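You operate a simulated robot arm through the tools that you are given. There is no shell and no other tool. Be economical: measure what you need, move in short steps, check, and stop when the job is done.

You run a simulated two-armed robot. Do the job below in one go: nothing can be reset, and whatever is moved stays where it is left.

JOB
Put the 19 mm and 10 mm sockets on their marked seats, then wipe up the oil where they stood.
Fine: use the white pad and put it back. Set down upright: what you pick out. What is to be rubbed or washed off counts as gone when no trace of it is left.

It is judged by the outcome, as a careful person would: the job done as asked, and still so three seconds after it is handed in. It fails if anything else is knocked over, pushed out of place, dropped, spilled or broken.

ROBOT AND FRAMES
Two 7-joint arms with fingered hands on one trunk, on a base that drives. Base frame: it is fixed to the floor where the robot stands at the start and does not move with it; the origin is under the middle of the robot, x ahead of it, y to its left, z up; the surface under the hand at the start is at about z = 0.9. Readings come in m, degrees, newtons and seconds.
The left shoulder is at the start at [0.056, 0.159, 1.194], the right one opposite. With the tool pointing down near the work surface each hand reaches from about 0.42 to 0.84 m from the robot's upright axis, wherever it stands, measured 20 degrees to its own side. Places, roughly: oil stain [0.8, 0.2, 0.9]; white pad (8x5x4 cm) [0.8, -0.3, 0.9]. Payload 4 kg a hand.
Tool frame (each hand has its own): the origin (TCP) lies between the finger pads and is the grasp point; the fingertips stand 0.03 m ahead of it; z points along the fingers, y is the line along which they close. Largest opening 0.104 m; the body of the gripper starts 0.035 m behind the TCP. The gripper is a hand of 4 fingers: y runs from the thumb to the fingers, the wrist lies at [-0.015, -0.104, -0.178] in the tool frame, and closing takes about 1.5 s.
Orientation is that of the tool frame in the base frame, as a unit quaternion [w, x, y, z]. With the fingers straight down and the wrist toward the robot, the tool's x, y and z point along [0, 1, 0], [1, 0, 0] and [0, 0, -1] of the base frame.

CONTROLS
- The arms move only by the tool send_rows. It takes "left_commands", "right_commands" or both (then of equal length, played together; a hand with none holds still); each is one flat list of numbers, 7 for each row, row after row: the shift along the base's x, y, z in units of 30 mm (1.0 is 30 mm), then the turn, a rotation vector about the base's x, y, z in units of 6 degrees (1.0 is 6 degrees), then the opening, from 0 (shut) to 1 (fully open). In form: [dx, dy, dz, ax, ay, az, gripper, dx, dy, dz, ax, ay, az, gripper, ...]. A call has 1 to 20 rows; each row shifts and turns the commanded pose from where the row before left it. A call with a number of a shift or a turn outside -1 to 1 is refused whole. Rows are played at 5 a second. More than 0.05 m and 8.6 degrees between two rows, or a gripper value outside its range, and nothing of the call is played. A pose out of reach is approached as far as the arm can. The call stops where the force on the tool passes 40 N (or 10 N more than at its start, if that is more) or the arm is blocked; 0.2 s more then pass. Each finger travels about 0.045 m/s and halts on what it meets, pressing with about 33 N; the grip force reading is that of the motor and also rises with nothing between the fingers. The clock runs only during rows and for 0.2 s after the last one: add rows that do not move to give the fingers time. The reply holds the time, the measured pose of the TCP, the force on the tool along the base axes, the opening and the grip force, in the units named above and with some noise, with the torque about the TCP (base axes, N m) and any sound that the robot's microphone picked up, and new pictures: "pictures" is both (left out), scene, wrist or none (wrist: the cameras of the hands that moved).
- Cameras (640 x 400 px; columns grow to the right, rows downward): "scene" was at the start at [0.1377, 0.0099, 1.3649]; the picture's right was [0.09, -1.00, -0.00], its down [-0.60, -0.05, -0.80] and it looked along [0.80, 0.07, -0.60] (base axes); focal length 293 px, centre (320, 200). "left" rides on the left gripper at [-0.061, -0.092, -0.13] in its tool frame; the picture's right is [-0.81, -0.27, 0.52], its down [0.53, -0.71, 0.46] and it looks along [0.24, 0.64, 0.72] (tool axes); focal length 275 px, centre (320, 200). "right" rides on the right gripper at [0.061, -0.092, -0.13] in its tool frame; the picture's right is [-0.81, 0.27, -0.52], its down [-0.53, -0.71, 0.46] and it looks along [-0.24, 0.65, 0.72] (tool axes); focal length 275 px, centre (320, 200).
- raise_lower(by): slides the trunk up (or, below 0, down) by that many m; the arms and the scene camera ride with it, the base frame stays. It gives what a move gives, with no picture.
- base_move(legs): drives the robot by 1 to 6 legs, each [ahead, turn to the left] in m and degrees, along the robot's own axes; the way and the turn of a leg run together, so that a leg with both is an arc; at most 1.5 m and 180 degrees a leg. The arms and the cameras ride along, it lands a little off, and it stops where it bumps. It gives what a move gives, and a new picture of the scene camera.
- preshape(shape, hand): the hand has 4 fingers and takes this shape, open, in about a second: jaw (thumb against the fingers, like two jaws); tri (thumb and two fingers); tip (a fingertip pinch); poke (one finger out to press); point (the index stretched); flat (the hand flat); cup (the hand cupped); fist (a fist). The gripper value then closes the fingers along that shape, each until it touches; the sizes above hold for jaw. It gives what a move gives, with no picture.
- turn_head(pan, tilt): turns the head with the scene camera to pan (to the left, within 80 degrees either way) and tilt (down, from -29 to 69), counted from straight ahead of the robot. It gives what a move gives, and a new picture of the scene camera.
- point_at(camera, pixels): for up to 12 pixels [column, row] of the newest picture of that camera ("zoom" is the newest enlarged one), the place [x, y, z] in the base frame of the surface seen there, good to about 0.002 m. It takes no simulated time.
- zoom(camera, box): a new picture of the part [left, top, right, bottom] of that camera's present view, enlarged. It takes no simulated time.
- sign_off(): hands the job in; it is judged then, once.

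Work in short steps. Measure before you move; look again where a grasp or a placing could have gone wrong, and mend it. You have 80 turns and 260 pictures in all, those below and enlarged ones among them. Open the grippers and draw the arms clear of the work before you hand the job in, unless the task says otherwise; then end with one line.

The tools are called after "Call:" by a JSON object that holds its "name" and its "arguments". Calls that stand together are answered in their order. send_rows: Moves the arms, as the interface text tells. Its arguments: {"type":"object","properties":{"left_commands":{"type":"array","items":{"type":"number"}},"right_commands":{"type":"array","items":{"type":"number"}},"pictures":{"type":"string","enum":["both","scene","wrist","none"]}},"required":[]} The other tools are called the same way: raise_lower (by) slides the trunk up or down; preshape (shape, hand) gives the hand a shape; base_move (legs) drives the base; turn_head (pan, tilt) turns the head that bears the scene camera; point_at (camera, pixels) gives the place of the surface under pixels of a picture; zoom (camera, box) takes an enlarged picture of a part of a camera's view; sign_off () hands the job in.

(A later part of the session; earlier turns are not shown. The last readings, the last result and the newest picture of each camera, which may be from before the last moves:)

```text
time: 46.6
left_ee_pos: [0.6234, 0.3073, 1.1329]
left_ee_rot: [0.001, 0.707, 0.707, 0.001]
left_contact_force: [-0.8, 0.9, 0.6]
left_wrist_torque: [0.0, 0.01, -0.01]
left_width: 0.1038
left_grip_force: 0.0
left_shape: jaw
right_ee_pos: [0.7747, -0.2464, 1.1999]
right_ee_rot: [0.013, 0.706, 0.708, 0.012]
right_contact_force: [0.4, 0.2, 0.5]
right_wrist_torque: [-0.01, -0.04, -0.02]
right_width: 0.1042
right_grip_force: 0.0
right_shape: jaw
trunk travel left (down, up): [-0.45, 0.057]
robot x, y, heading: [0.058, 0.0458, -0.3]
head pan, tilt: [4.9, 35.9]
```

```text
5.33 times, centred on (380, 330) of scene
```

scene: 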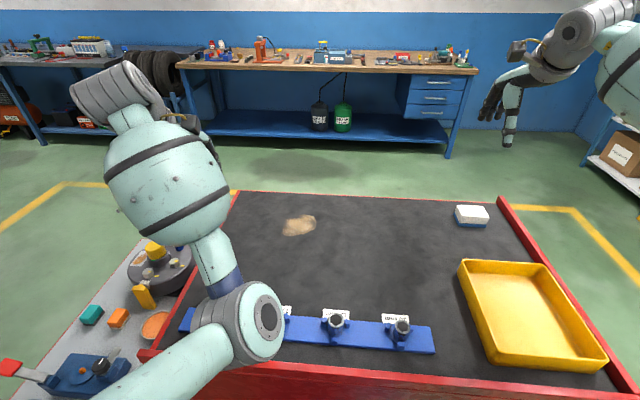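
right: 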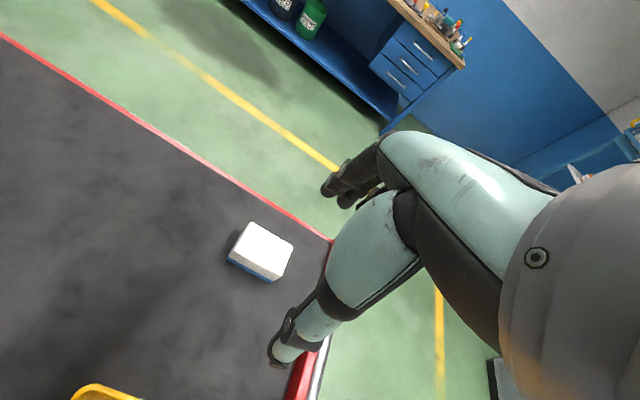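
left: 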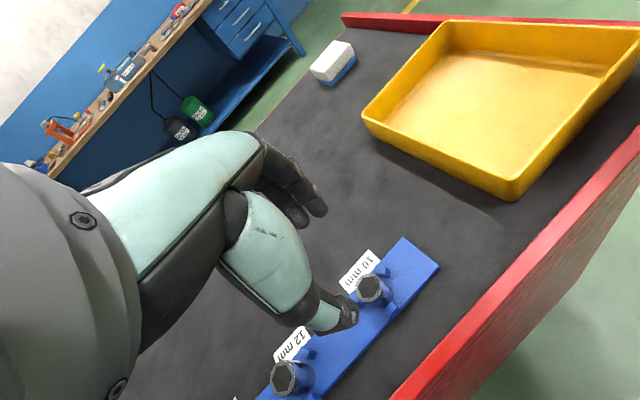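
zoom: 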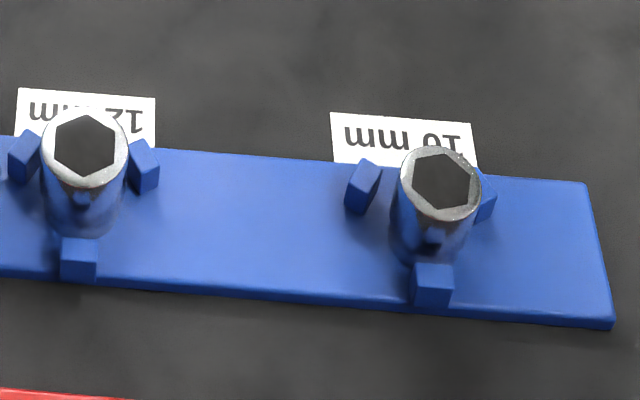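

Pad centre ≈(0.823,-0.291), long side along y, top 0.936; oil spans x 0.726–0.815, y 0.116–0.201. I lower the trunk 50 mm back and bring the right hand above the pad.

Call:
{"name": "raise_lower", "arguments": {"by": -0.05}}

Call:
{"name": "send_rows", "arguments": {"right_commands": [0.2, -0.18, -0.5, 0, 0.33, 0, 1, 0.2, -0.18, -0.5, 0, 0, 0, 1, 0.2, -0.18, -0.5, 0, 0, 0, 1, 0.2, -0.18, -0.5, 0, 0, 0, 1, 0.2, -0.18, -0.5, 0, 0, 0, 1, 0.2, -0.18, -0.5, 0, 0, 0, 1, 0.2, -0.18, -0.5, 0, 0, 0, 1, 0.2, -0.18, -0.5, 0, 0, 0, 1, 0, 0, 0, 0, 0, 0, 1, 0, 0, 0, 0, 0, 0, 1]}}

```text
time: 47.5
left_ee_pos: [0.6142, 0.3093, 1.0907]
left_ee_rot: [0.01, 0.704, 0.71, 0.017]
left_contact_force: [0.2, 0.9, 0.3]
left_wrist_torque: [-0.01, -0.02, -0.01]
left_width: 0.1041
left_grip_force: 0.0
left_shape: jaw
right_ee_pos: [0.7608, -0.2466, 1.1579]
right_ee_rot: [0.019, 0.706, 0.708, 0.016]
right_contact_force: [0.3, 0.6, 0.8]
right_wrist_torque: [-0.02, 0.01, 0.05]
right_width: 0.1037
right_grip_force: 0.1
right_shape: jaw
trunk travel left (down, up): [-0.4, 0.107]
robot x, y, heading: [0.0601, 0.046, -0.2]
head pan, tilt: [4.9, 35.9]
```

```text
time: 49.7
left_ee_pos: [0.6156, 0.3098, 1.091]
left_ee_rot: [0.008, 0.705, 0.709, 0.016]
left_contact_force: [-0.6, -0.1, 0.4]
left_wrist_torque: [0.01, 0.01, 0.03]
left_width: 0.1042
left_grip_force: 0.0
left_shape: jaw
right_ee_pos: [0.8109, -0.2906, 1.0359]
right_ee_rot: [0.005, 0.707, 0.708, 0.003]
right_contact_force: [-0.3, 0.9, -0.3]
right_wrist_torque: [-0.01, -0.01, 0.01]
right_width: 0.1039
right_grip_force: 0.0
right_shape: jaw
trunk travel left (down, up): [-0.4, 0.107]
robot x, y, heading: [0.0593, 0.0522, -0.3]
head pan, tilt: [4.9, 35.9]
```

scene: 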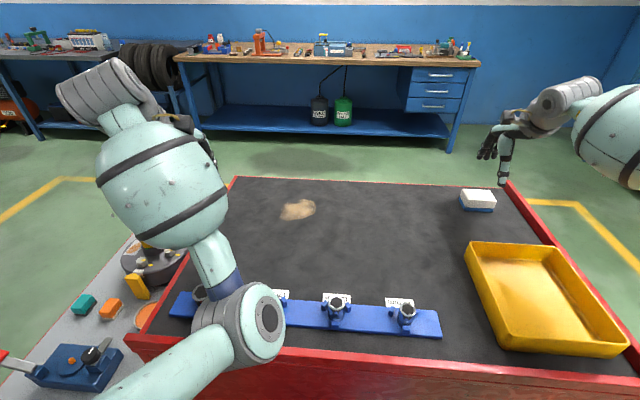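
right: 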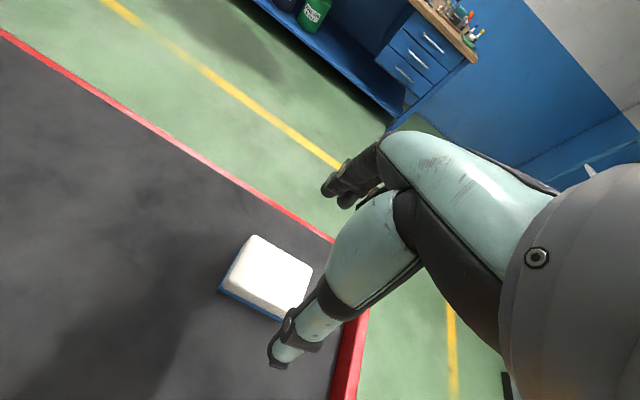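

I check the pad's top centre in the right camera to align the hand.

Call:
{"name": "point_at", "arguments": {"camera": "right", "pixels": [[252, 237], [308, 268], [281, 315], [223, 281], [266, 276], [276, 357], [300, 335], [330, 188], [345, 195]]}}

Call:
{"name": "zoom", "arguments": {"camera": "right", "box": [190, 170, 370, 380]}}

```text
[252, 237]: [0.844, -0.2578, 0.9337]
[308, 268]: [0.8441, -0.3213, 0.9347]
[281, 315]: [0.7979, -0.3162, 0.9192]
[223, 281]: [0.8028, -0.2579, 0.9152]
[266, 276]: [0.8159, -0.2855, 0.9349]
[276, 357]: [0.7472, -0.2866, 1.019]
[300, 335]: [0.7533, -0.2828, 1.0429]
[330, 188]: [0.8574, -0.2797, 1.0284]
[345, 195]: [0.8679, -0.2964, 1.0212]
```

```text
1.90 times, centred on (280, 275) of right
```

zoom: 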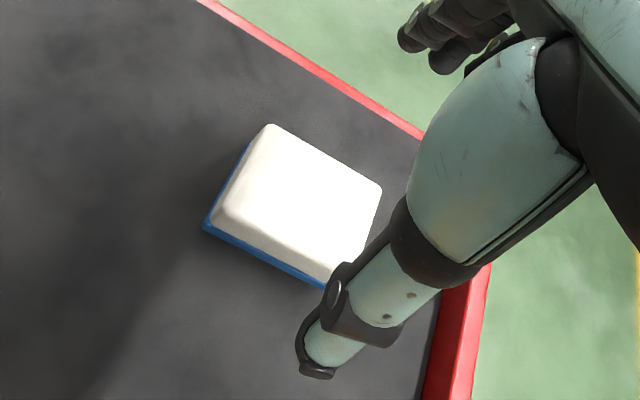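

I shift +11 mm x, descend to z≈0.945 and close on the pad's white part.

Call:
{"name": "send_rows", "arguments": {"right_commands": [0.38, 0, 0, 0, 0, 0, 1, 0, 0, -0.6, 0, 0, 0, 1, 0, 0, -0.6, 0, 0, 0, 1, 0, 0, -0.6, 0, 0, 0, 1, 0, 0, -0.6, 0, 0, 0, 1, 0, 0, -0.6, 0, 0, 0, 1, 0, 0, 0, 0, 0, 0, 1, 0, 0, 0, 0, 0, 0, 1], "pictures": "wrist"}}

Call:
{"name": "zoom", "arguments": {"camera": "scene", "box": [440, 150, 540, 220]}}

```text
time: 51.5
left_ee_pos: [0.6153, 0.3097, 1.0896]
left_ee_rot: [0.008, 0.704, 0.71, 0.017]
left_contact_force: [-0.5, 0.0, -0.6]
left_wrist_torque: [-0.03, 0.03, 0.02]
left_width: 0.1038
left_grip_force: 0.0
left_shape: jaw
right_ee_pos: [0.8246, -0.2902, 0.9452]
right_ee_rot: [0.006, 0.706, 0.708, 0.003]
right_contact_force: [-0.1, 0.2, -0.6]
right_wrist_torque: [0.02, -0.02, 0.0]
right_width: 0.1037
right_grip_force: 0.1
right_shape: jaw
trunk travel left (down, up): [-0.4, 0.107]
robot x, y, heading: [0.059, 0.048, -0.1]
head pan, tilt: [4.9, 35.9]
```

right: 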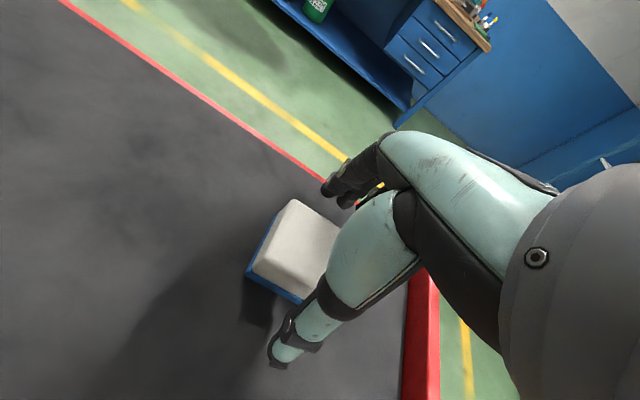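

```text
5.71 times, centred on (490, 185) of scene
```

zoom: 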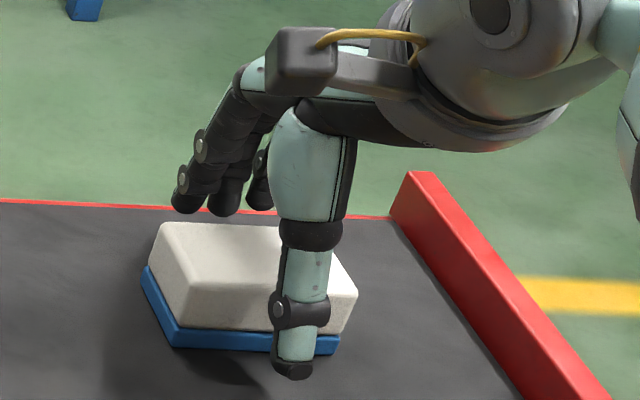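

Thumb looks right of the pad's middle; I measure thumb and finger places.

Call:
{"name": "point_at", "arguments": {"camera": "zoom", "pixels": [[300, 320], [296, 360], [185, 200], [225, 205], [262, 200], [340, 340], [180, 345], [255, 230]]}}

```text
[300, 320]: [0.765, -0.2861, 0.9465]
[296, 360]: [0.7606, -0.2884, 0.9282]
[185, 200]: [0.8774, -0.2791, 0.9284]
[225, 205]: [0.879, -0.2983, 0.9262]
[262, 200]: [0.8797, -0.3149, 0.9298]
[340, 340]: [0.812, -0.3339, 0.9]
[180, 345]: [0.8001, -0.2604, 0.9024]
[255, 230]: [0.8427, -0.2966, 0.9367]
```

Thumb at y −0.287 and fingers −0.279…−0.315: well centred on the pad (−0.291). I close.

Call:
{"name": "send_rows", "arguments": {"right_commands": [0, 0, 0, 0, 0, 0, 0.7, 0, 0, 0, 0, 0, 0, 0.5, 0, 0, 0, 0, 0, 0, 0.4, 0, 0, 0, 0, 0, 0, 0.3, 0, 0, 0, 0, 0, 0, 0.2, 0, 0, 0, 0, 0, 0, 0.2, 0, 0, 0, 0, 0, 0, 0.2]}}

Call:
{"name": "zoom", "arguments": {"camera": "scene", "box": [440, 150, 540, 220]}}

```text
time: 53.1
left_ee_pos: [0.6157, 0.3106, 1.0901]
left_ee_rot: [0.009, 0.704, 0.71, 0.016]
left_contact_force: [0.2, 0.1, -0.3]
left_wrist_torque: [-0.03, -0.01, 0.0]
left_width: 0.1041
left_grip_force: 0.1
left_shape: jaw
right_ee_pos: [0.8259, -0.2891, 0.9452]
right_ee_rot: [0.005, 0.707, 0.707, 0.003]
right_contact_force: [-0.2, 0.7, 0.5]
right_wrist_torque: [-0.03, 0.02, -0.01]
right_width: 0.0437
right_grip_force: 33.6
right_shape: jaw
trunk travel left (down, up): [-0.4, 0.107]
robot x, y, heading: [0.0556, 0.0483, -0.3]
head pan, tilt: [4.9, 35.9]
```

scene: 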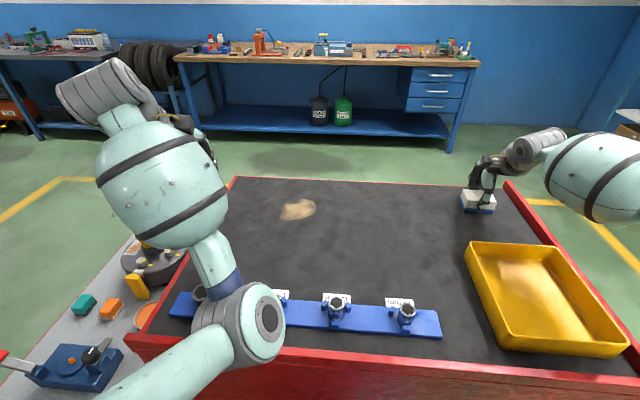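
right: 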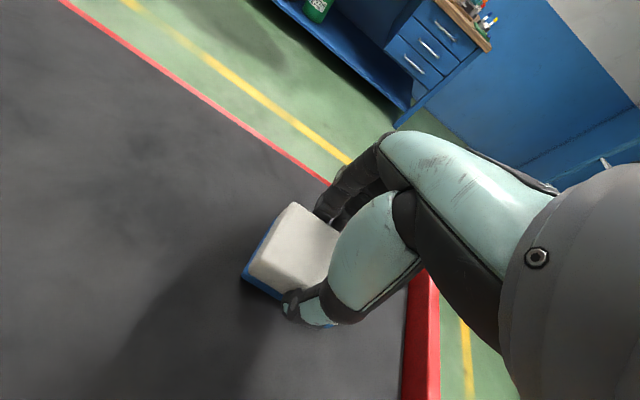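

```text
5.71 times, centred on (490, 185) of scene
```

zoom: 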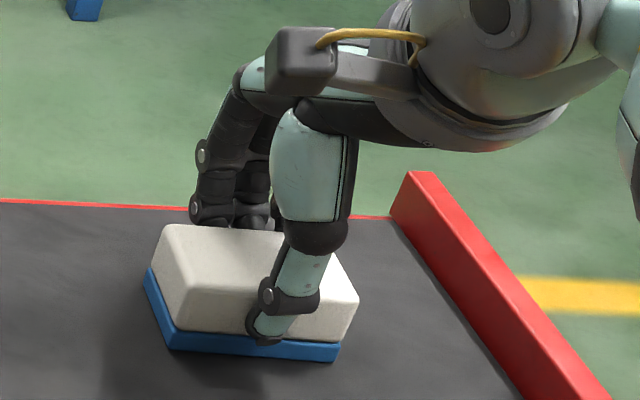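

Gripped at TCP (0.826,-0.289,0.945). I lift 60 mm and look whether the blue base comes along.

Call:
{"name": "send_rows", "arguments": {"right_commands": [0, 0, 0.5, 0, 0, 0, 0.1, 0, 0, 0.5, 0, 0, 0, 0.1, 0, 0, 0.5, 0, 0, 0, 0.1, 0, 0, 0.5, 0, 0, 0, 0.1, 0, 0, 0, 0, 0, 0, 0.1], "pictures": "wrist"}}

Call:
{"name": "zoom", "arguments": {"camera": "scene", "box": [440, 140, 540, 220]}}

```text
time: 54.3
left_ee_pos: [0.6156, 0.309, 1.0891]
left_ee_rot: [0.009, 0.704, 0.71, 0.016]
left_contact_force: [0.1, -0.9, -0.1]
left_wrist_torque: [-0.01, 0.0, -0.03]
left_width: 0.1039
left_grip_force: 0.0
left_shape: jaw
right_ee_pos: [0.8231, -0.291, 1.0058]
right_ee_rot: [0.005, 0.706, 0.708, 0.003]
right_contact_force: [0.5, -0.4, -1.2]
right_wrist_torque: [-0.03, -0.03, -0.01]
right_width: 0.0438
right_grip_force: 32.7
right_shape: jaw
trunk travel left (down, up): [-0.4, 0.107]
robot x, y, heading: [0.0582, 0.0462, -0.2]
head pan, tilt: [4.9, 35.9]
```

right: 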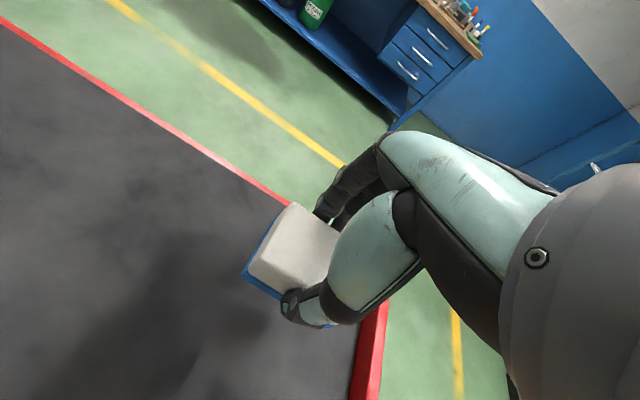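

```text
5.00 times, centred on (490, 180) of scene
```

zoom: 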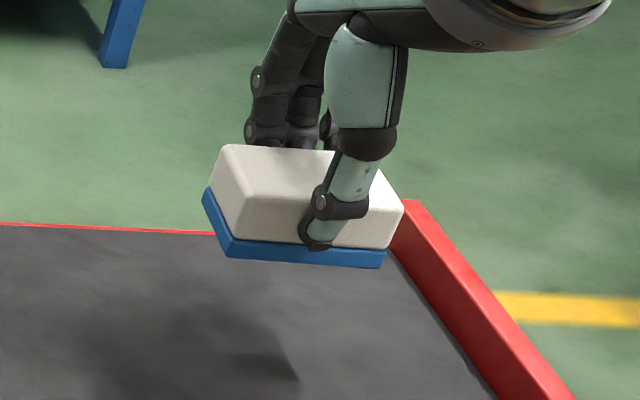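

The blue base is part of the pad and comes along; it will be the rubbing face. Before turning the base left, I check heights of things on the left where the left arm would swing.

Call:
{"name": "point_at", "arguments": {"camera": "scene", "pixels": [[152, 246], [100, 350], [8, 362], [135, 285], [85, 295], [240, 300], [150, 390], [130, 170]]}}

```text
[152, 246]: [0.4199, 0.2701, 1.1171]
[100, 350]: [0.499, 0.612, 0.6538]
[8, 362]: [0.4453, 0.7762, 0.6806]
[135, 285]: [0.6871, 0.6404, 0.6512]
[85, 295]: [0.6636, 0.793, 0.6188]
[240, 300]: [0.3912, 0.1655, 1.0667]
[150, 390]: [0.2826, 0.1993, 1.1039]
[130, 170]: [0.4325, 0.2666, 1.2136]
```

Everything on the left is below 0.7 m, safe. I turn the base 22° left with the pad held high.

Call:
{"name": "base_move", "arguments": {"legs": [[0, 22]]}}

```text
time: 55.6
left_ee_pos: [0.5212, 0.4057, 1.0974]
left_ee_rot: [0.009, 0.635, 0.772, 0.023]
left_contact_force: [-0.3, -0.9, 1.1]
left_wrist_torque: [0.06, 0.0, 0.06]
left_width: 0.1036
left_grip_force: 0.0
left_shape: jaw
right_ee_pos: [0.8374, -0.1552, 1.0218]
right_ee_rot: [0.013, 0.641, 0.768, 0.009]
right_contact_force: [-1.0, 0.5, 0.1]
right_wrist_torque: [-0.02, -0.05, -0.02]
right_width: 0.0434
right_grip_force: 33.4
right_shape: jaw
trunk travel left (down, up): [-0.4, 0.107]
robot x, y, heading: [0.0373, 0.0493, 7.2]
head pan, tilt: [4.9, 35.9]
stopped in leg 1: the robot was blocked; the commanded pose is now the measured one
```

scene: 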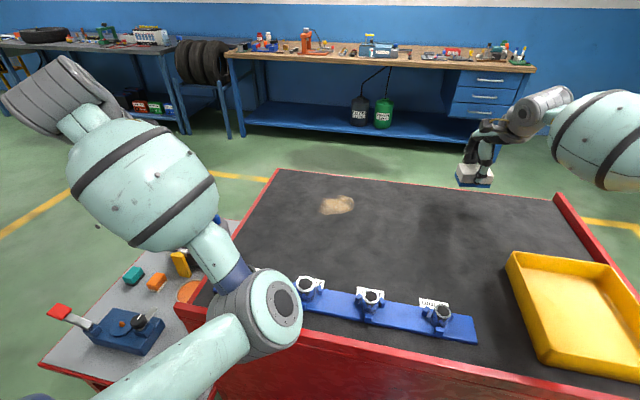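

The turn was blocked at 7°, probably the base against the cart. I check that nothing shifted: rail and sockets positions.

Call:
{"name": "zoom", "arguments": {"camera": "scene", "box": [240, 250, 480, 370]}}

Call:
{"name": "point_at", "arguments": {"camera": "scene", "pixels": [[473, 341], [475, 317], [443, 306], [437, 316], [370, 290], [307, 282], [280, 300], [275, 345], [265, 300]]}}

```text
2.67 times, centred on (360, 310) of scene
```

zoom: 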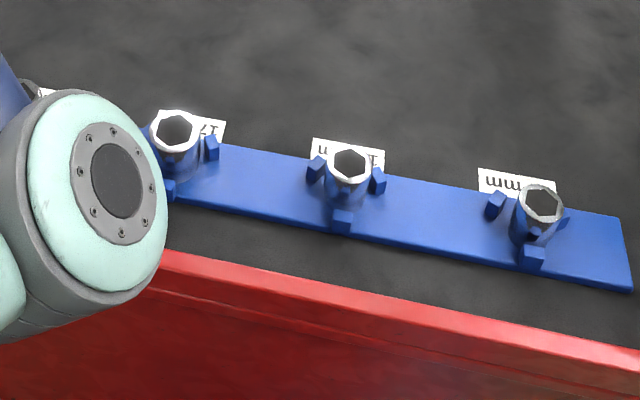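

```text
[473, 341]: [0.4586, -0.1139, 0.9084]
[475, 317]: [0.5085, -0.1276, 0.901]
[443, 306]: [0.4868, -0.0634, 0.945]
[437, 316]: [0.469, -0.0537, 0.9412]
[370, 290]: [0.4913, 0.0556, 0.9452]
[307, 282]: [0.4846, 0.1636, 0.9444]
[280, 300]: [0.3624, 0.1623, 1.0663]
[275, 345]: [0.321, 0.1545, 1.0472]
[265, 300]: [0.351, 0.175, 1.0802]
```

Nothing moved. The oil should be reachable by the right arm from here, so I move the left arm outward and up, and carry the pad over the oil at (0.77,0.16) staying high.

Call:
{"name": "send_rows", "arguments": {"left_commands": [0, 0.6, 0.3, 0, 0, 0, 1, 0, 0.6, 0.3, 0, 0, 0, 1, 0, 0.6, 0.3, 0, 0, 0, 1, 0, 0.6, 0.3, 0, 0, 0, 1, 0, 0.6, 0.3, 0, 0, 0, 1, 0, 0.6, 0.3, 0, 0, 0, 1, 0, 0.6, 0.3, 0, 0, 0, 1, 0, 0.6, 0.3, 0, 0, 0, 1, 0, 0, 0, 0, 0, 0, 1, 0, 0, 0, 0, 0, 0, 1, 0, 0, 0, 0, 0, 0, 1, 0, 0, 0, 0, 0, 0, 1, 0, 0, 0, 0, 0, 0, 1, 0, 0, 0, 0, 0, 0, 1, 0, 0, 0, 0, 0, 0, 1], "right_commands": [0, 0, 0, 0, 0, 0, 0.1, -0.16, 0.75, 0, 0, 0, 0, 0.1, -0.16, 0.75, 0, 0, 0, 0, 0.1, -0.16, 0.75, 0, 0, 0, 0, 0.1, -0.16, 0.75, 0, 0, 0, 0, 0.1, -0.16, 0.75, 0, 0, 0, 0, 0.1, -0.16, 0.75, 0, 0, 0, 0, 0.1, -0.16, 0.75, 0, 0, 0, 0, 0.1, -0.16, 0.75, 0, 0, 0, 0, 0.1, -0.16, 0.75, 0, 0, 0, 0, 0.1, -0.16, 0.75, 0, 0, 0, 0, 0.1, -0.16, 0.75, 0, 0, 0, 0, 0.1, -0.16, 0.75, 0, 0, 0, 0, 0.1, -0.16, 0.75, 0, 0, 0, 0, 0.1, -0.16, 0.75, 0, 0, 0, 0, 0.1]}}

```text
time: 58.8
left_ee_pos: [0.5235, 0.5475, 1.1653]
left_ee_rot: [0.009, 0.637, 0.77, 0.017]
left_contact_force: [-0.2, 0.5, 0.2]
left_wrist_torque: [0.0, 0.06, 0.01]
left_width: 0.1037
left_grip_force: 0.0
left_shape: jaw
left hand out of reach, approached as far as the arm can: row 1
right_ee_pos: [0.7699, 0.1606, 1.0192]
right_ee_rot: [0.012, 0.641, 0.767, 0.009]
right_contact_force: [0.2, 1.1, -0.8]
right_wrist_torque: [0.0, -0.02, 0.01]
right_width: 0.0436
right_grip_force: 32.9
right_shape: jaw
trunk travel left (down, up): [-0.4, 0.107]
robot x, y, heading: [0.039, 0.0437, 7.5]
head pan, tilt: [4.9, 35.9]
```

scene: 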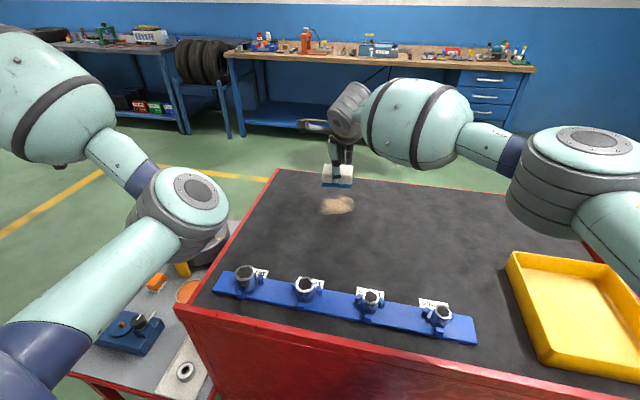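
right: 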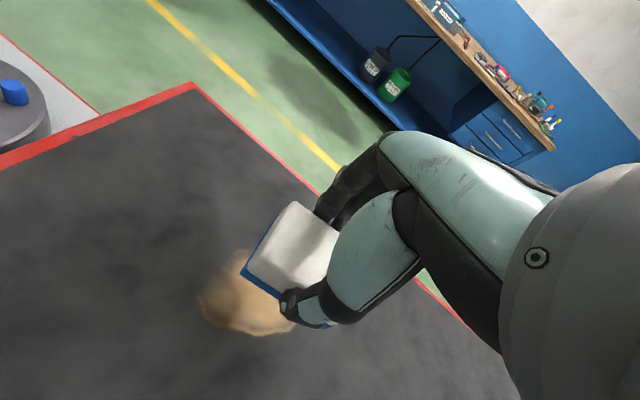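
left: 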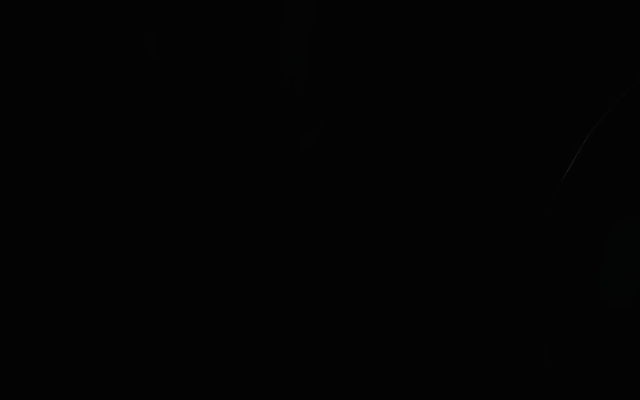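

Reached above the oil with no strain. I level the tilt (~1.7°) and lower the pad until light contact.

Call:
{"name": "send_rows", "arguments": {"right_commands": [0, 0, -0.5, 0, 0.29, 0, 0.1, 0, 0, -0.5, 0, 0, 0, 0.1, 0, 0, -0.5, 0, 0, 0, 0.1, 0, 0, -0.4, 0, 0, 0, 0.1, 0, 0, -0.3, 0, 0, 0, 0.1, 0, 0, -0.2, 0, 0, 0, 0.1, 0, 0, -0.1, 0, 0, 0, 0.1, 0, 0, 0, 0, 0, 0, 0.1], "pictures": "scene"}}

```text
time: 60.6
left_ee_pos: [0.5244, 0.5462, 1.1666]
left_ee_rot: [0.008, 0.637, 0.77, 0.017]
left_contact_force: [-0.2, 0.2, -0.3]
left_wrist_torque: [-0.02, 0.0, -0.04]
left_width: 0.104
left_grip_force: 0.1
left_shape: jaw
right_ee_pos: [0.7702, 0.158, 0.9446]
right_ee_rot: [0.0, 0.642, 0.767, 0.0]
right_contact_force: [1.3, -1.1, 4.2]
right_wrist_torque: [-0.03, 0.02, -0.01]
right_width: 0.0435
right_grip_force: 33.5
right_shape: jaw
trunk travel left (down, up): [-0.4, 0.107]
robot x, y, heading: [0.0404, 0.0474, 7.5]
head pan, tilt: [4.9, 35.9]
```

scene: 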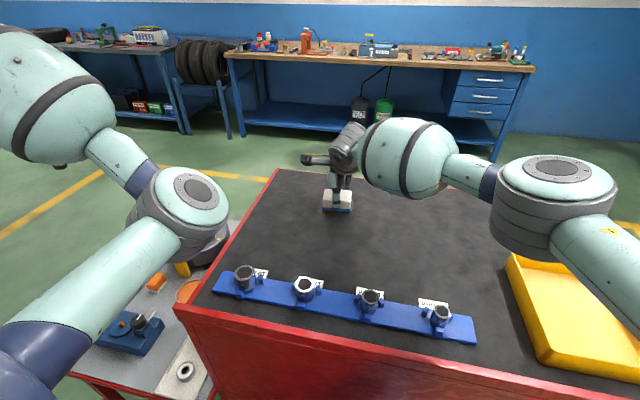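

Contact 4 N at z 0.9446. I press 2 mm more and rub in strokes along x over the whole stain.

Call:
{"name": "send_rows", "arguments": {"right_commands": [0, 0, -0.08, 0, 0, 0, 0.1, 0.5, 0, 0, 0, 0, 0, 0.1, 0.5, 0, 0, 0, 0, 0, 0.1, 0, 0.6, 0, 0, 0, 0, 0.1, -0.5, 0, 0, 0, 0, 0, 0.1, -0.5, 0, 0, 0, 0, 0, 0.1, -0.5, 0, 0, 0, 0, 0, 0.1, -0.5, 0, 0, 0, 0, 0, 0.1, -0.5, 0, 0, 0, 0, 0, 0.1, -0.5, 0, 0, 0, 0, 0, 0.1, 0, -0.6, 0, 0, 0, 0, 0.1, 0, -0.5, 0, 0, 0, 0, 0.1, 0.5, 0, 0, 0, 0, 0, 0.1, 0.5, 0, 0, 0, 0, 0, 0.1, 0.5, 0, 0, 0, 0, 0, 0.1, 0.5, 0, 0, 0, 0, 0, 0.1, 0.5, 0, 0, 0, 0, 0, 0.1, 0.5, 0, 0, 0, 0, 0, 0.1]}}

```text
time: 64.4
left_ee_pos: [0.521, 0.546, 1.1671]
left_ee_rot: [0.009, 0.637, 0.771, 0.018]
left_contact_force: [1.3, 0.6, 0.3]
left_wrist_torque: [-0.01, -0.02, 0.0]
left_width: 0.1037
left_grip_force: 0.0
left_shape: jaw
right_ee_pos: [0.7912, 0.1396, 0.9424]
right_ee_rot: [0.002, 0.641, 0.768, 0.002]
right_contact_force: [-6.7, -0.9, 23.8]
right_wrist_torque: [-0.02, 0.36, 0.01]
right_width: 0.0444
right_grip_force: 32.8
right_shape: jaw
right hand out of reach, approached as far as the arm can: row 3, 4
trunk travel left (down, up): [-0.4, 0.107]
robot x, y, heading: [0.0362, 0.0441, 7.5]
head pan, tilt: [4.9, 35.9]
```

scene: 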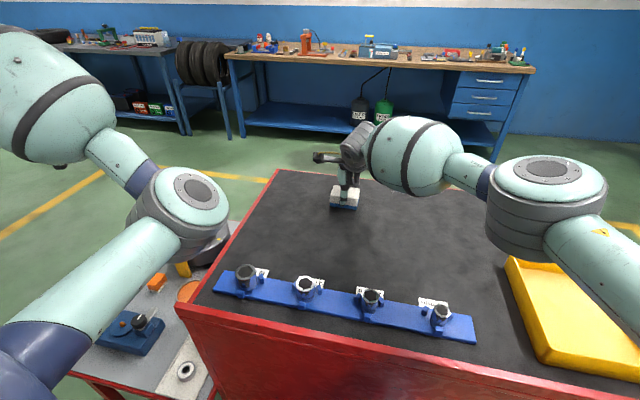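
right: 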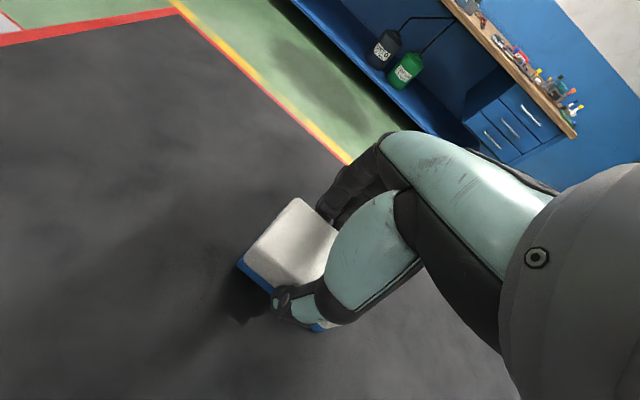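

Visible area looks clean; force 24 N is fine. I add strokes at the far edge and left/right edges, then lift to inspect.

Call:
{"name": "send_rows", "arguments": {"right_commands": [0.35, 0, 0, 0, 0, 0, 0.1, 0, 0.4, 0, 0, 0, 0, 0.1, 0, 0.4, 0, 0, 0, 0, 0.1, 0, 0.4, 0, 0, 0, 0, 0.1, -0.4, 0.3, 0, 0, 0, 0, 0.1, -0.5, 0, 0, 0, 0, 0, 0.1, -0.5, 0, 0, 0, 0, 0, 0.1, -0.5, 0, 0, 0, 0, 0, 0.1, -0.5, 0, 0, 0, 0, 0, 0.1, 0, -0.5, 0, 0, 0, 0, 0.1, 0, -0.5, 0, 0, 0, 0, 0.1, 0, -0.5, 0, 0, 0, 0, 0.1, 0, -0.5, 0, 0, 0, 0, 0.1, 0.5, 0, 0, 0, 0, 0, 0.1, 0.5, 0, 0, 0, 0, 0, 0.1, 0, 0, 0.5, 0, 0, 0, 0.1, 0, 0, 0.8, 0, 0, 0, 0.1, 0, -0.9, 0.5, 0, 0, 0, 0.1, 0, -0.9, 0.3, 0, 0, 0, 0.1, 0, -0.9, 0, 0, 0, 0, 0.1]}}

Call:
{"name": "zoom", "arguments": {"camera": "scene", "box": [290, 165, 400, 235]}}

```text
time: 68.6
left_ee_pos: [0.525, 0.5461, 1.1674]
left_ee_rot: [0.009, 0.638, 0.77, 0.018]
left_contact_force: [-0.8, -0.6, -0.3]
left_wrist_torque: [0.02, 0.03, 0.01]
left_width: 0.1041
left_grip_force: 0.1
left_shape: jaw
right_ee_pos: [0.7484, 0.0349, 1.003]
right_ee_rot: [0.0, 0.641, 0.767, 0.0]
right_contact_force: [0.5, -0.1, -0.6]
right_wrist_torque: [0.03, 0.0, 0.02]
right_width: 0.0435
right_grip_force: 33.4
right_shape: jaw
right hand out of reach, approached as far as the arm can: row 3, 4
trunk travel left (down, up): [-0.4, 0.107]
robot x, y, heading: [0.0428, 0.044, 7.7]
head pan, tilt: [4.9, 35.9]
```

scene: 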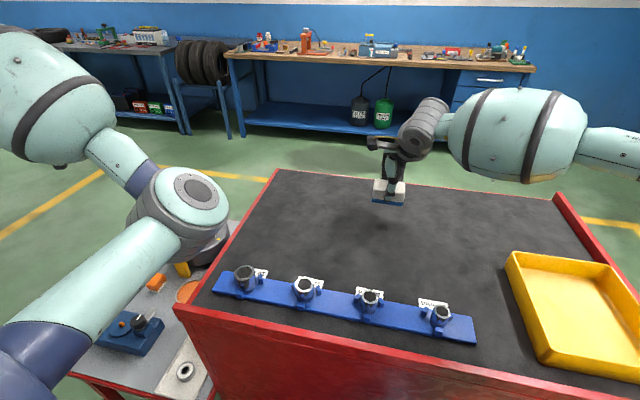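
right: 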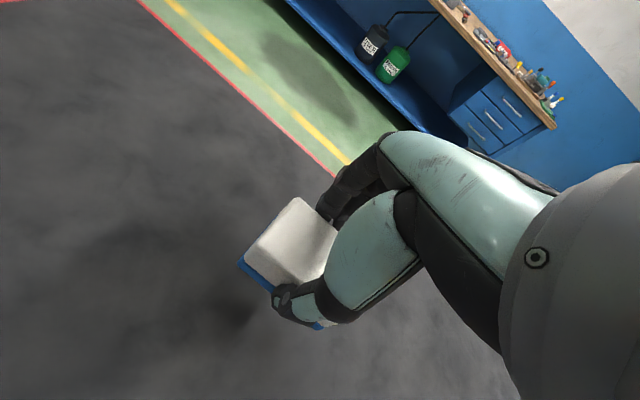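

```text
5.71 times, centred on (345, 200) of scene
```

zoom: 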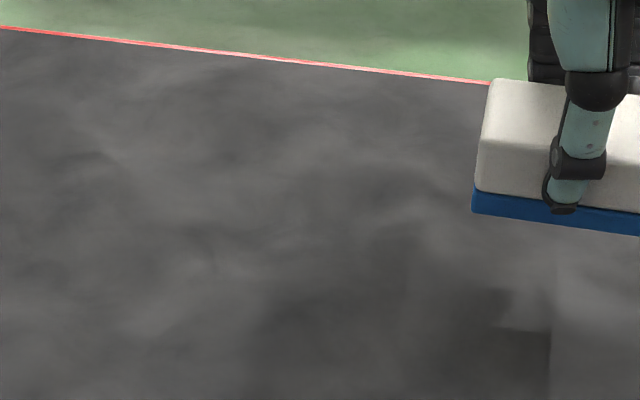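

The stain seems gone. I zoom closer on the former stain to look for a trace.

Call:
{"name": "zoom", "arguments": {"camera": "scene", "box": [308, 178, 372, 222]}}

Call:
{"name": "zoom", "arguments": {"camera": "scene", "box": [350, 195, 420, 245]}}

Call:
{"name": "zoom", "arguments": {"camera": "right", "box": [0, 100, 250, 380]}}

```text
9.09 times, centred on (340, 200) of scene
```

zoom: 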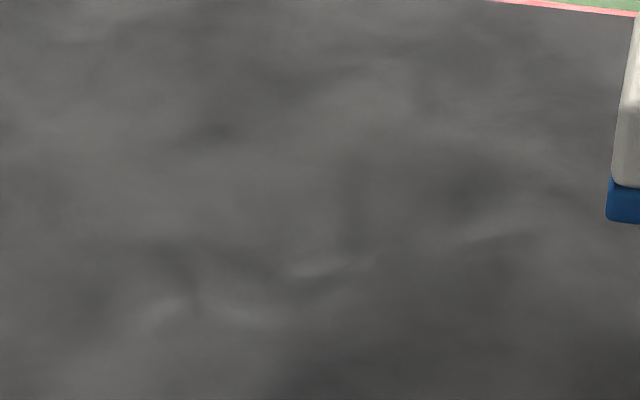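

```text
8.00 times, centred on (385, 220) of scene
```

zoom: 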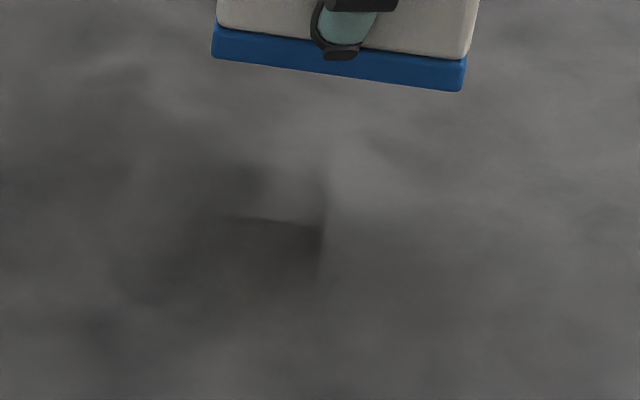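

```text
1.43 times, centred on (125, 240) of right
```

zoom: 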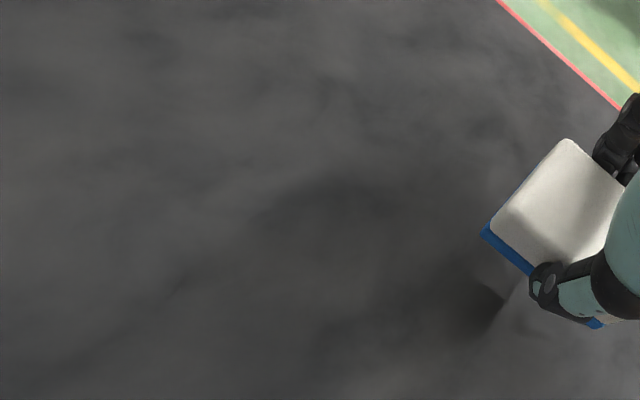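

Looks clean, but as insurance I make one more rubbing pass and compare the mat's faint light streaks after.

Call:
{"name": "send_rows", "arguments": {"right_commands": [0.14, 1, 0, 0, 0, 0, 0.1, 0.14, 1, 0, 0, 0, 0, 0.1, 0.14, 1, 0, 0, 0, 0, 0.1, 0.14, 1, 0, 0, 0, 0, 0.1, 0, 0, -0.7, 0, 0, 0, 0.1, 0, 0, -0.7, 0, 0, 0, 0.1, 0, 0, -0.4, 0, 0, 0, 0.1, 0, 0, -0.25, 0, 0, 0, 0.1, -0.5, 0, 0, 0, 0, 0, 0.1, -0.5, 0, 0, 0, 0, 0, 0.1, 0, 0.6, 0, 0, 0, 0, 0.1, 0.5, 0, 0, 0, 0, 0, 0.1, 0.5, 0, 0, 0, 0, 0, 0.1, 0.5, 0, 0, 0, 0, 0, 0.1, 0.4, 0, 0, 0, 0, 0, 0.1, 0, -0.6, 0, 0, 0, 0, 0.1, 0, -0.5, 0, 0, 0, 0, 0.1, -0.5, 0, 0, 0, 0, 0, 0.1, -0.5, 0, 0, 0, 0, 0, 0.1, -0.5, 0, 0, 0, 0, 0, 0.1], "pictures": "none"}}

Call:
{"name": "send_rows", "arguments": {"right_commands": [0, 0.5, 0, 0, 0, 0, 0.1, 0, 0.5, 0, 0, 0, 0, 0.1, 0, -0.5, 0, 0, 0, 0, 0.1, 0, 0, 0.5, 0, 0, 0, 0.1, 0, 0, 0.8, 0, 0, 0, 0.1, 0, -0.9, 0.5, 0, 0, 0, 0.1, 0, -0.9, 0.3, 0, 0, 0, 0.1, 0, -0.9, 0, 0, 0, 0, 0.1, 0, -0.9, 0, 0, 0, 0, 0.1, 0, -0.9, 0, 0, 0, 0, 0.1, 0, -0.9, 0, 0, 0, 0, 0.1], "pictures": "scene"}}

Call:
{"name": "zoom", "arguments": {"camera": "scene", "box": [308, 178, 372, 222]}}

```text
time: 72.8
left_ee_pos: [0.5232, 0.5464, 1.1675]
left_ee_rot: [0.009, 0.637, 0.771, 0.017]
left_contact_force: [0.3, 0.6, 0.0]
left_wrist_torque: [0.05, -0.03, 0.0]
left_width: 0.1039
left_grip_force: 0.0
left_shape: jaw
right_ee_pos: [0.7482, 0.14, 0.9415]
right_ee_rot: [0.0, 0.641, 0.767, 0.001]
right_contact_force: [4.8, -0.9, 15.7]
right_wrist_torque: [0.0, -0.09, 0.04]
right_width: 0.0438
right_grip_force: 33.4
right_shape: jaw
trunk travel left (down, up): [-0.4, 0.107]
robot x, y, heading: [0.0384, 0.0436, 7.6]
head pan, tilt: [4.9, 35.9]
```

```text
time: 75.2
left_ee_pos: [0.523, 0.5453, 1.168]
left_ee_rot: [0.009, 0.638, 0.77, 0.017]
left_contact_force: [0.4, 0.1, -0.2]
left_wrist_torque: [0.03, -0.01, 0.01]
left_width: 0.1037
left_grip_force: 0.1
left_shape: jaw
right_ee_pos: [0.7457, -0.0084, 1.0047]
right_ee_rot: [0.0, 0.641, 0.768, 0.001]
right_contact_force: [0.0, -0.2, -0.9]
right_wrist_torque: [0.01, -0.01, 0.04]
right_width: 0.0433
right_grip_force: 32.9
right_shape: jaw
trunk travel left (down, up): [-0.4, 0.107]
robot x, y, heading: [0.0399, 0.0452, 7.6]
head pan, tilt: [4.9, 35.9]
```

scene: 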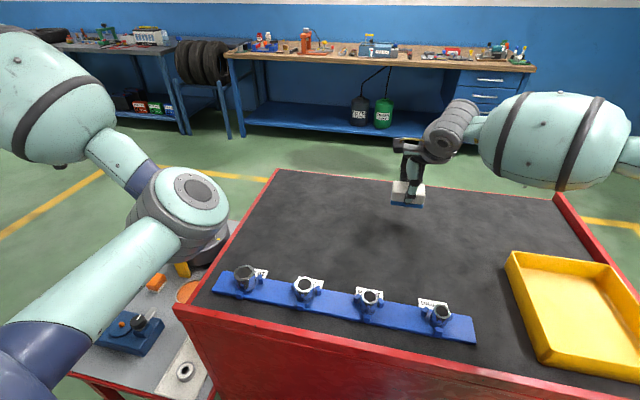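

```text
9.09 times, centred on (340, 200) of scene
```

zoom: 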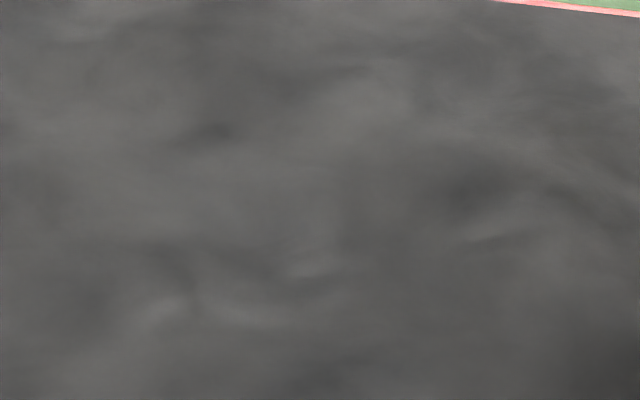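

The streaks are unchanged, so they are mat texture; the oil is gone. I turn the base back right by 7.6° and forward 2 cm to the stance where the pad was taken.

Call:
{"name": "base_move", "arguments": {"legs": [[0, -7.6], [0.02, 0]]}}

```text
time: 76.6
left_ee_pos: [0.6015, 0.4785, 1.1704]
left_ee_rot: [0.012, 0.686, 0.728, 0.018]
left_contact_force: [-0.5, 0.2, 0.5]
left_wrist_torque: [0.01, 0.01, -0.01]
left_width: 0.1039
left_grip_force: 0.0
left_shape: jaw
right_ee_pos: [0.7506, -0.0995, 1.0089]
right_ee_rot: [0.002, 0.691, 0.723, 0.002]
right_contact_force: [-0.9, -0.3, -0.5]
right_wrist_torque: [0.03, -0.01, -0.03]
right_width: 0.0435
right_grip_force: 33.1
right_shape: jaw
trunk travel left (down, up): [-0.4, 0.107]
robot x, y, heading: [0.0624, 0.0436, 0.1]
head pan, tilt: [4.9, 35.9]
```

scene: 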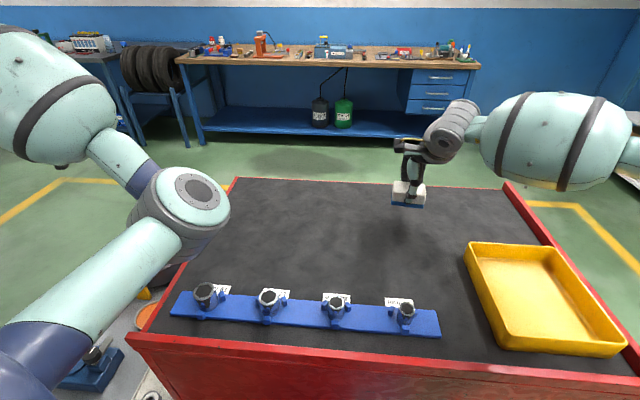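

Hand yaw is 2.6° off home. I move above the pad's home, TCP (0.8255,-0.289), correcting the yaw.

Call:
{"name": "send_rows", "arguments": {"right_commands": [0.312, -0.79, 0, 0, 0, -0.2, 0.1, 0.312, -0.79, 0, 0, 0, -0.23, 0.1, 0.312, -0.79, 0, 0, 0, 0, 0.1, 0.312, -0.79, 0, 0, 0, 0, 0.1, 0.312, -0.79, 0, 0, 0, 0, 0.1, 0.312, -0.79, 0, 0, 0, 0, 0.1, 0.312, -0.79, 0, 0, 0, 0, 0.1, 0.312, -0.79, 0, 0, 0, 0, 0.1, 0, 0, -0.4, 0, 0, 0, 0.1, 0, 0, -0.4, 0, 0, 0, 0.1, 0, 0, 0, 0, 0, 0, 0.1]}}

Call:
{"name": "zoom", "arguments": {"camera": "scene", "box": [440, 150, 540, 220]}}

```text
time: 79.0
left_ee_pos: [0.593, 0.4832, 1.1742]
left_ee_rot: [0.013, 0.681, 0.732, 0.031]
left_contact_force: [0.1, -0.1, 0.5]
left_wrist_torque: [0.02, 0.01, -0.03]
left_width: 0.1036
left_grip_force: 0.1
left_shape: jaw
right_ee_pos: [0.8189, -0.2904, 0.9888]
right_ee_rot: [0.004, 0.706, 0.708, 0.004]
right_contact_force: [0.5, 0.4, -0.3]
right_wrist_torque: [-0.01, 0.03, 0.0]
right_width: 0.0432
right_grip_force: 32.9
right_shape: jaw
trunk travel left (down, up): [-0.4, 0.107]
robot x, y, heading: [0.061, 0.0408, 0.3]
head pan, tilt: [4.9, 35.9]
```

scene: 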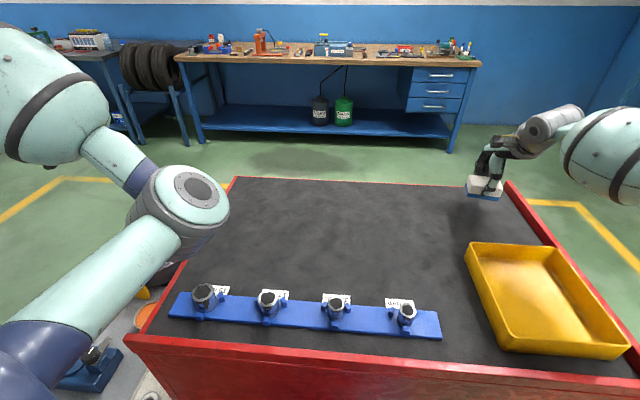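
right: 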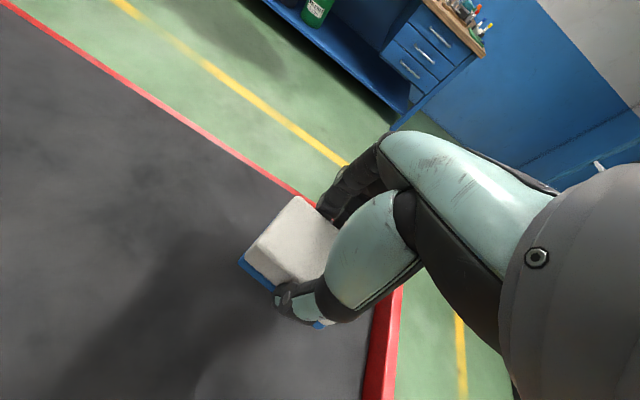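

```text
5.71 times, centred on (490, 185) of scene
```

zoom: 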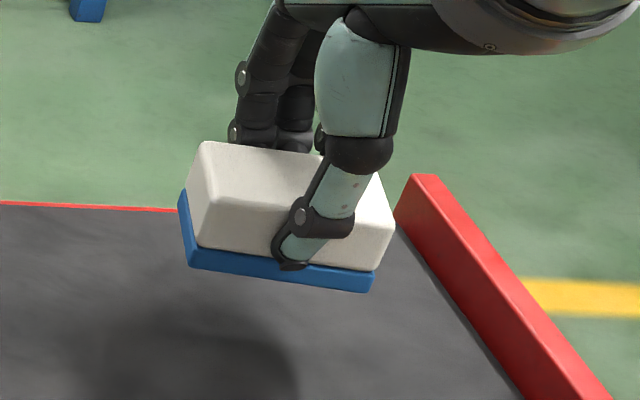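

The pad's front edge slopes more than before; I measure its corners to see any yaw in the grip.

Call:
{"name": "point_at", "arguments": {"camera": "zoom", "pixels": [[195, 258], [368, 285], [240, 265], [340, 281], [205, 150], [215, 235], [380, 262], [187, 220]]}}

```text
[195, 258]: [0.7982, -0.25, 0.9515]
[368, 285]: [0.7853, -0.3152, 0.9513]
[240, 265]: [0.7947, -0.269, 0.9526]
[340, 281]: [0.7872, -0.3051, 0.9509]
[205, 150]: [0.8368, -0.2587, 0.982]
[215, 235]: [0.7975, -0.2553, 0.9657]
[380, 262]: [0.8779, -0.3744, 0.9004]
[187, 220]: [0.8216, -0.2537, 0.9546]
```

The pad has twisted about −12° in the grip while rubbing. I turn the hand +12.4° about z, shift (+10,−3 mm) and remeasure.

Call:
{"name": "send_rows", "arguments": {"right_commands": [0.17, -0.05, 0, 0, 0, 0.69, 0.1, 0.17, -0.05, 0, 0, 0, 0.69, 0.1, 0, 0, 0, 0, 0, 0.69, 0.1, 0, 0, -0.4, 0, 0, 0, 0.1, 0, 0, -0.4, 0, 0, 0, 0.1, 0, 0, 0, 0, 0, 0, 0.1]}}

Call:
{"name": "zoom", "arguments": {"camera": "scene", "box": [440, 150, 540, 220]}}

```text
time: 80.4
left_ee_pos: [0.5945, 0.4835, 1.1737]
left_ee_rot: [0.013, 0.681, 0.731, 0.032]
left_contact_force: [-0.7, 0.2, 0.0]
left_wrist_torque: [0.01, 0.02, -0.02]
left_width: 0.1041
left_grip_force: 0.1
left_shape: jaw
right_ee_pos: [0.8242, -0.2909, 0.988]
right_ee_rot: [0.004, 0.667, 0.745, 0.005]
right_contact_force: [0.4, -0.7, -0.2]
right_wrist_torque: [-0.02, -0.03, -0.01]
right_width: 0.0432
right_grip_force: 33.2
right_shape: jaw
right hand out of reach, approached as far as the arm can: row 2, 4, 5
trunk travel left (down, up): [-0.4, 0.107]
robot x, y, heading: [0.0614, 0.0453, 0.3]
head pan, tilt: [4.9, 35.9]
```

scene: 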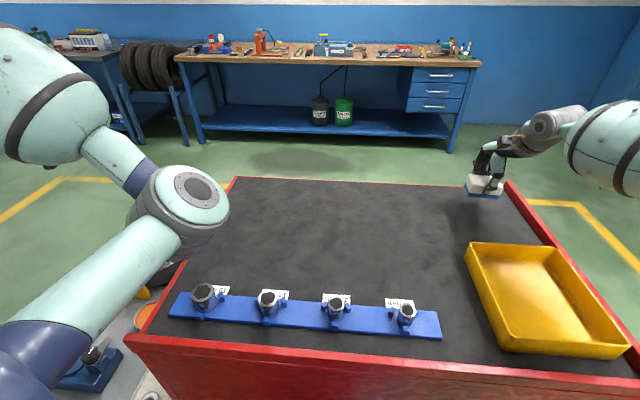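
right: 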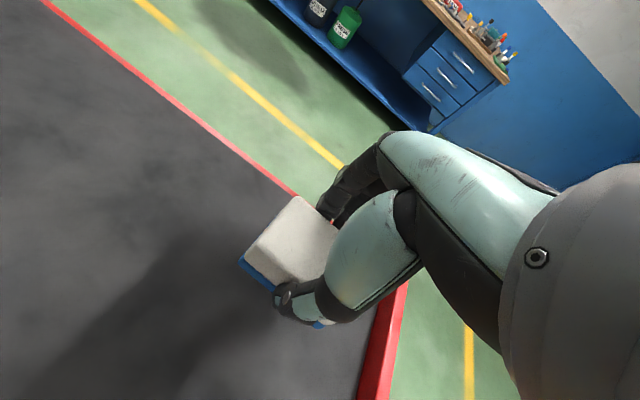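

```text
5.71 times, centred on (490, 185) of scene
```

zoom: 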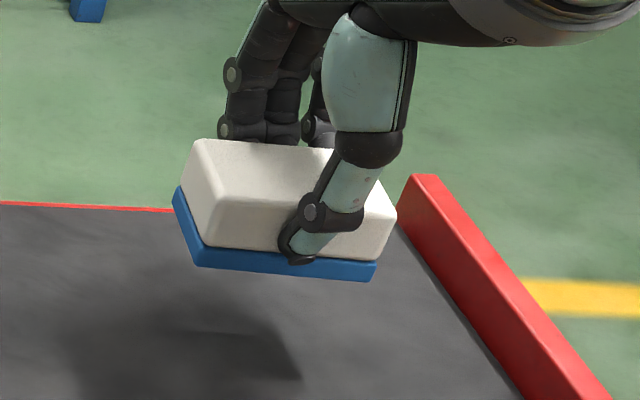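

The arm is at its reach limit here. I drive the base 2 cm forward to gain reach.

Call:
{"name": "base_move", "arguments": {"legs": [[0.02, 0]]}}

```text
time: 81.3
left_ee_pos: [0.585, 0.4943, 1.1911]
left_ee_rot: [0.017, 0.665, 0.743, 0.072]
left_contact_force: [-0.2, 0.6, -0.5]
left_wrist_torque: [-0.02, -0.01, 0.01]
left_width: 0.1043
left_grip_force: 0.0
left_shape: jaw
right_ee_pos: [0.8136, -0.2964, 1.0082]
right_ee_rot: [0.013, 0.668, 0.744, 0.014]
right_contact_force: [-0.2, 0.4, -1.7]
right_wrist_torque: [-0.01, -0.03, 0.02]
right_width: 0.0431
right_grip_force: 32.8
right_shape: jaw
trunk travel left (down, up): [-0.4, 0.107]
robot x, y, heading: [0.0671, 0.0435, -0.3]
head pan, tilt: [4.9, 35.9]
stopped in leg 1: the robot was blocked; the commanded pose is now the measured one
```

scene: 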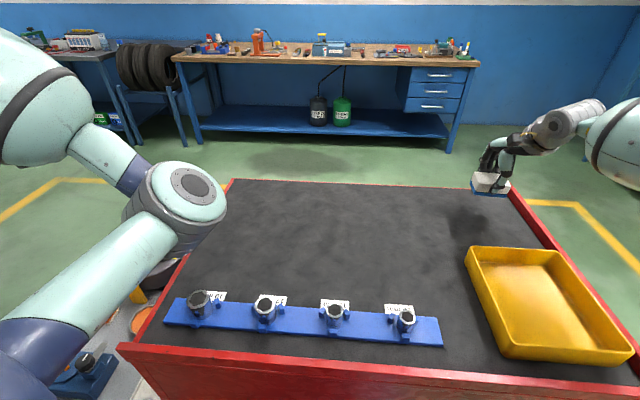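

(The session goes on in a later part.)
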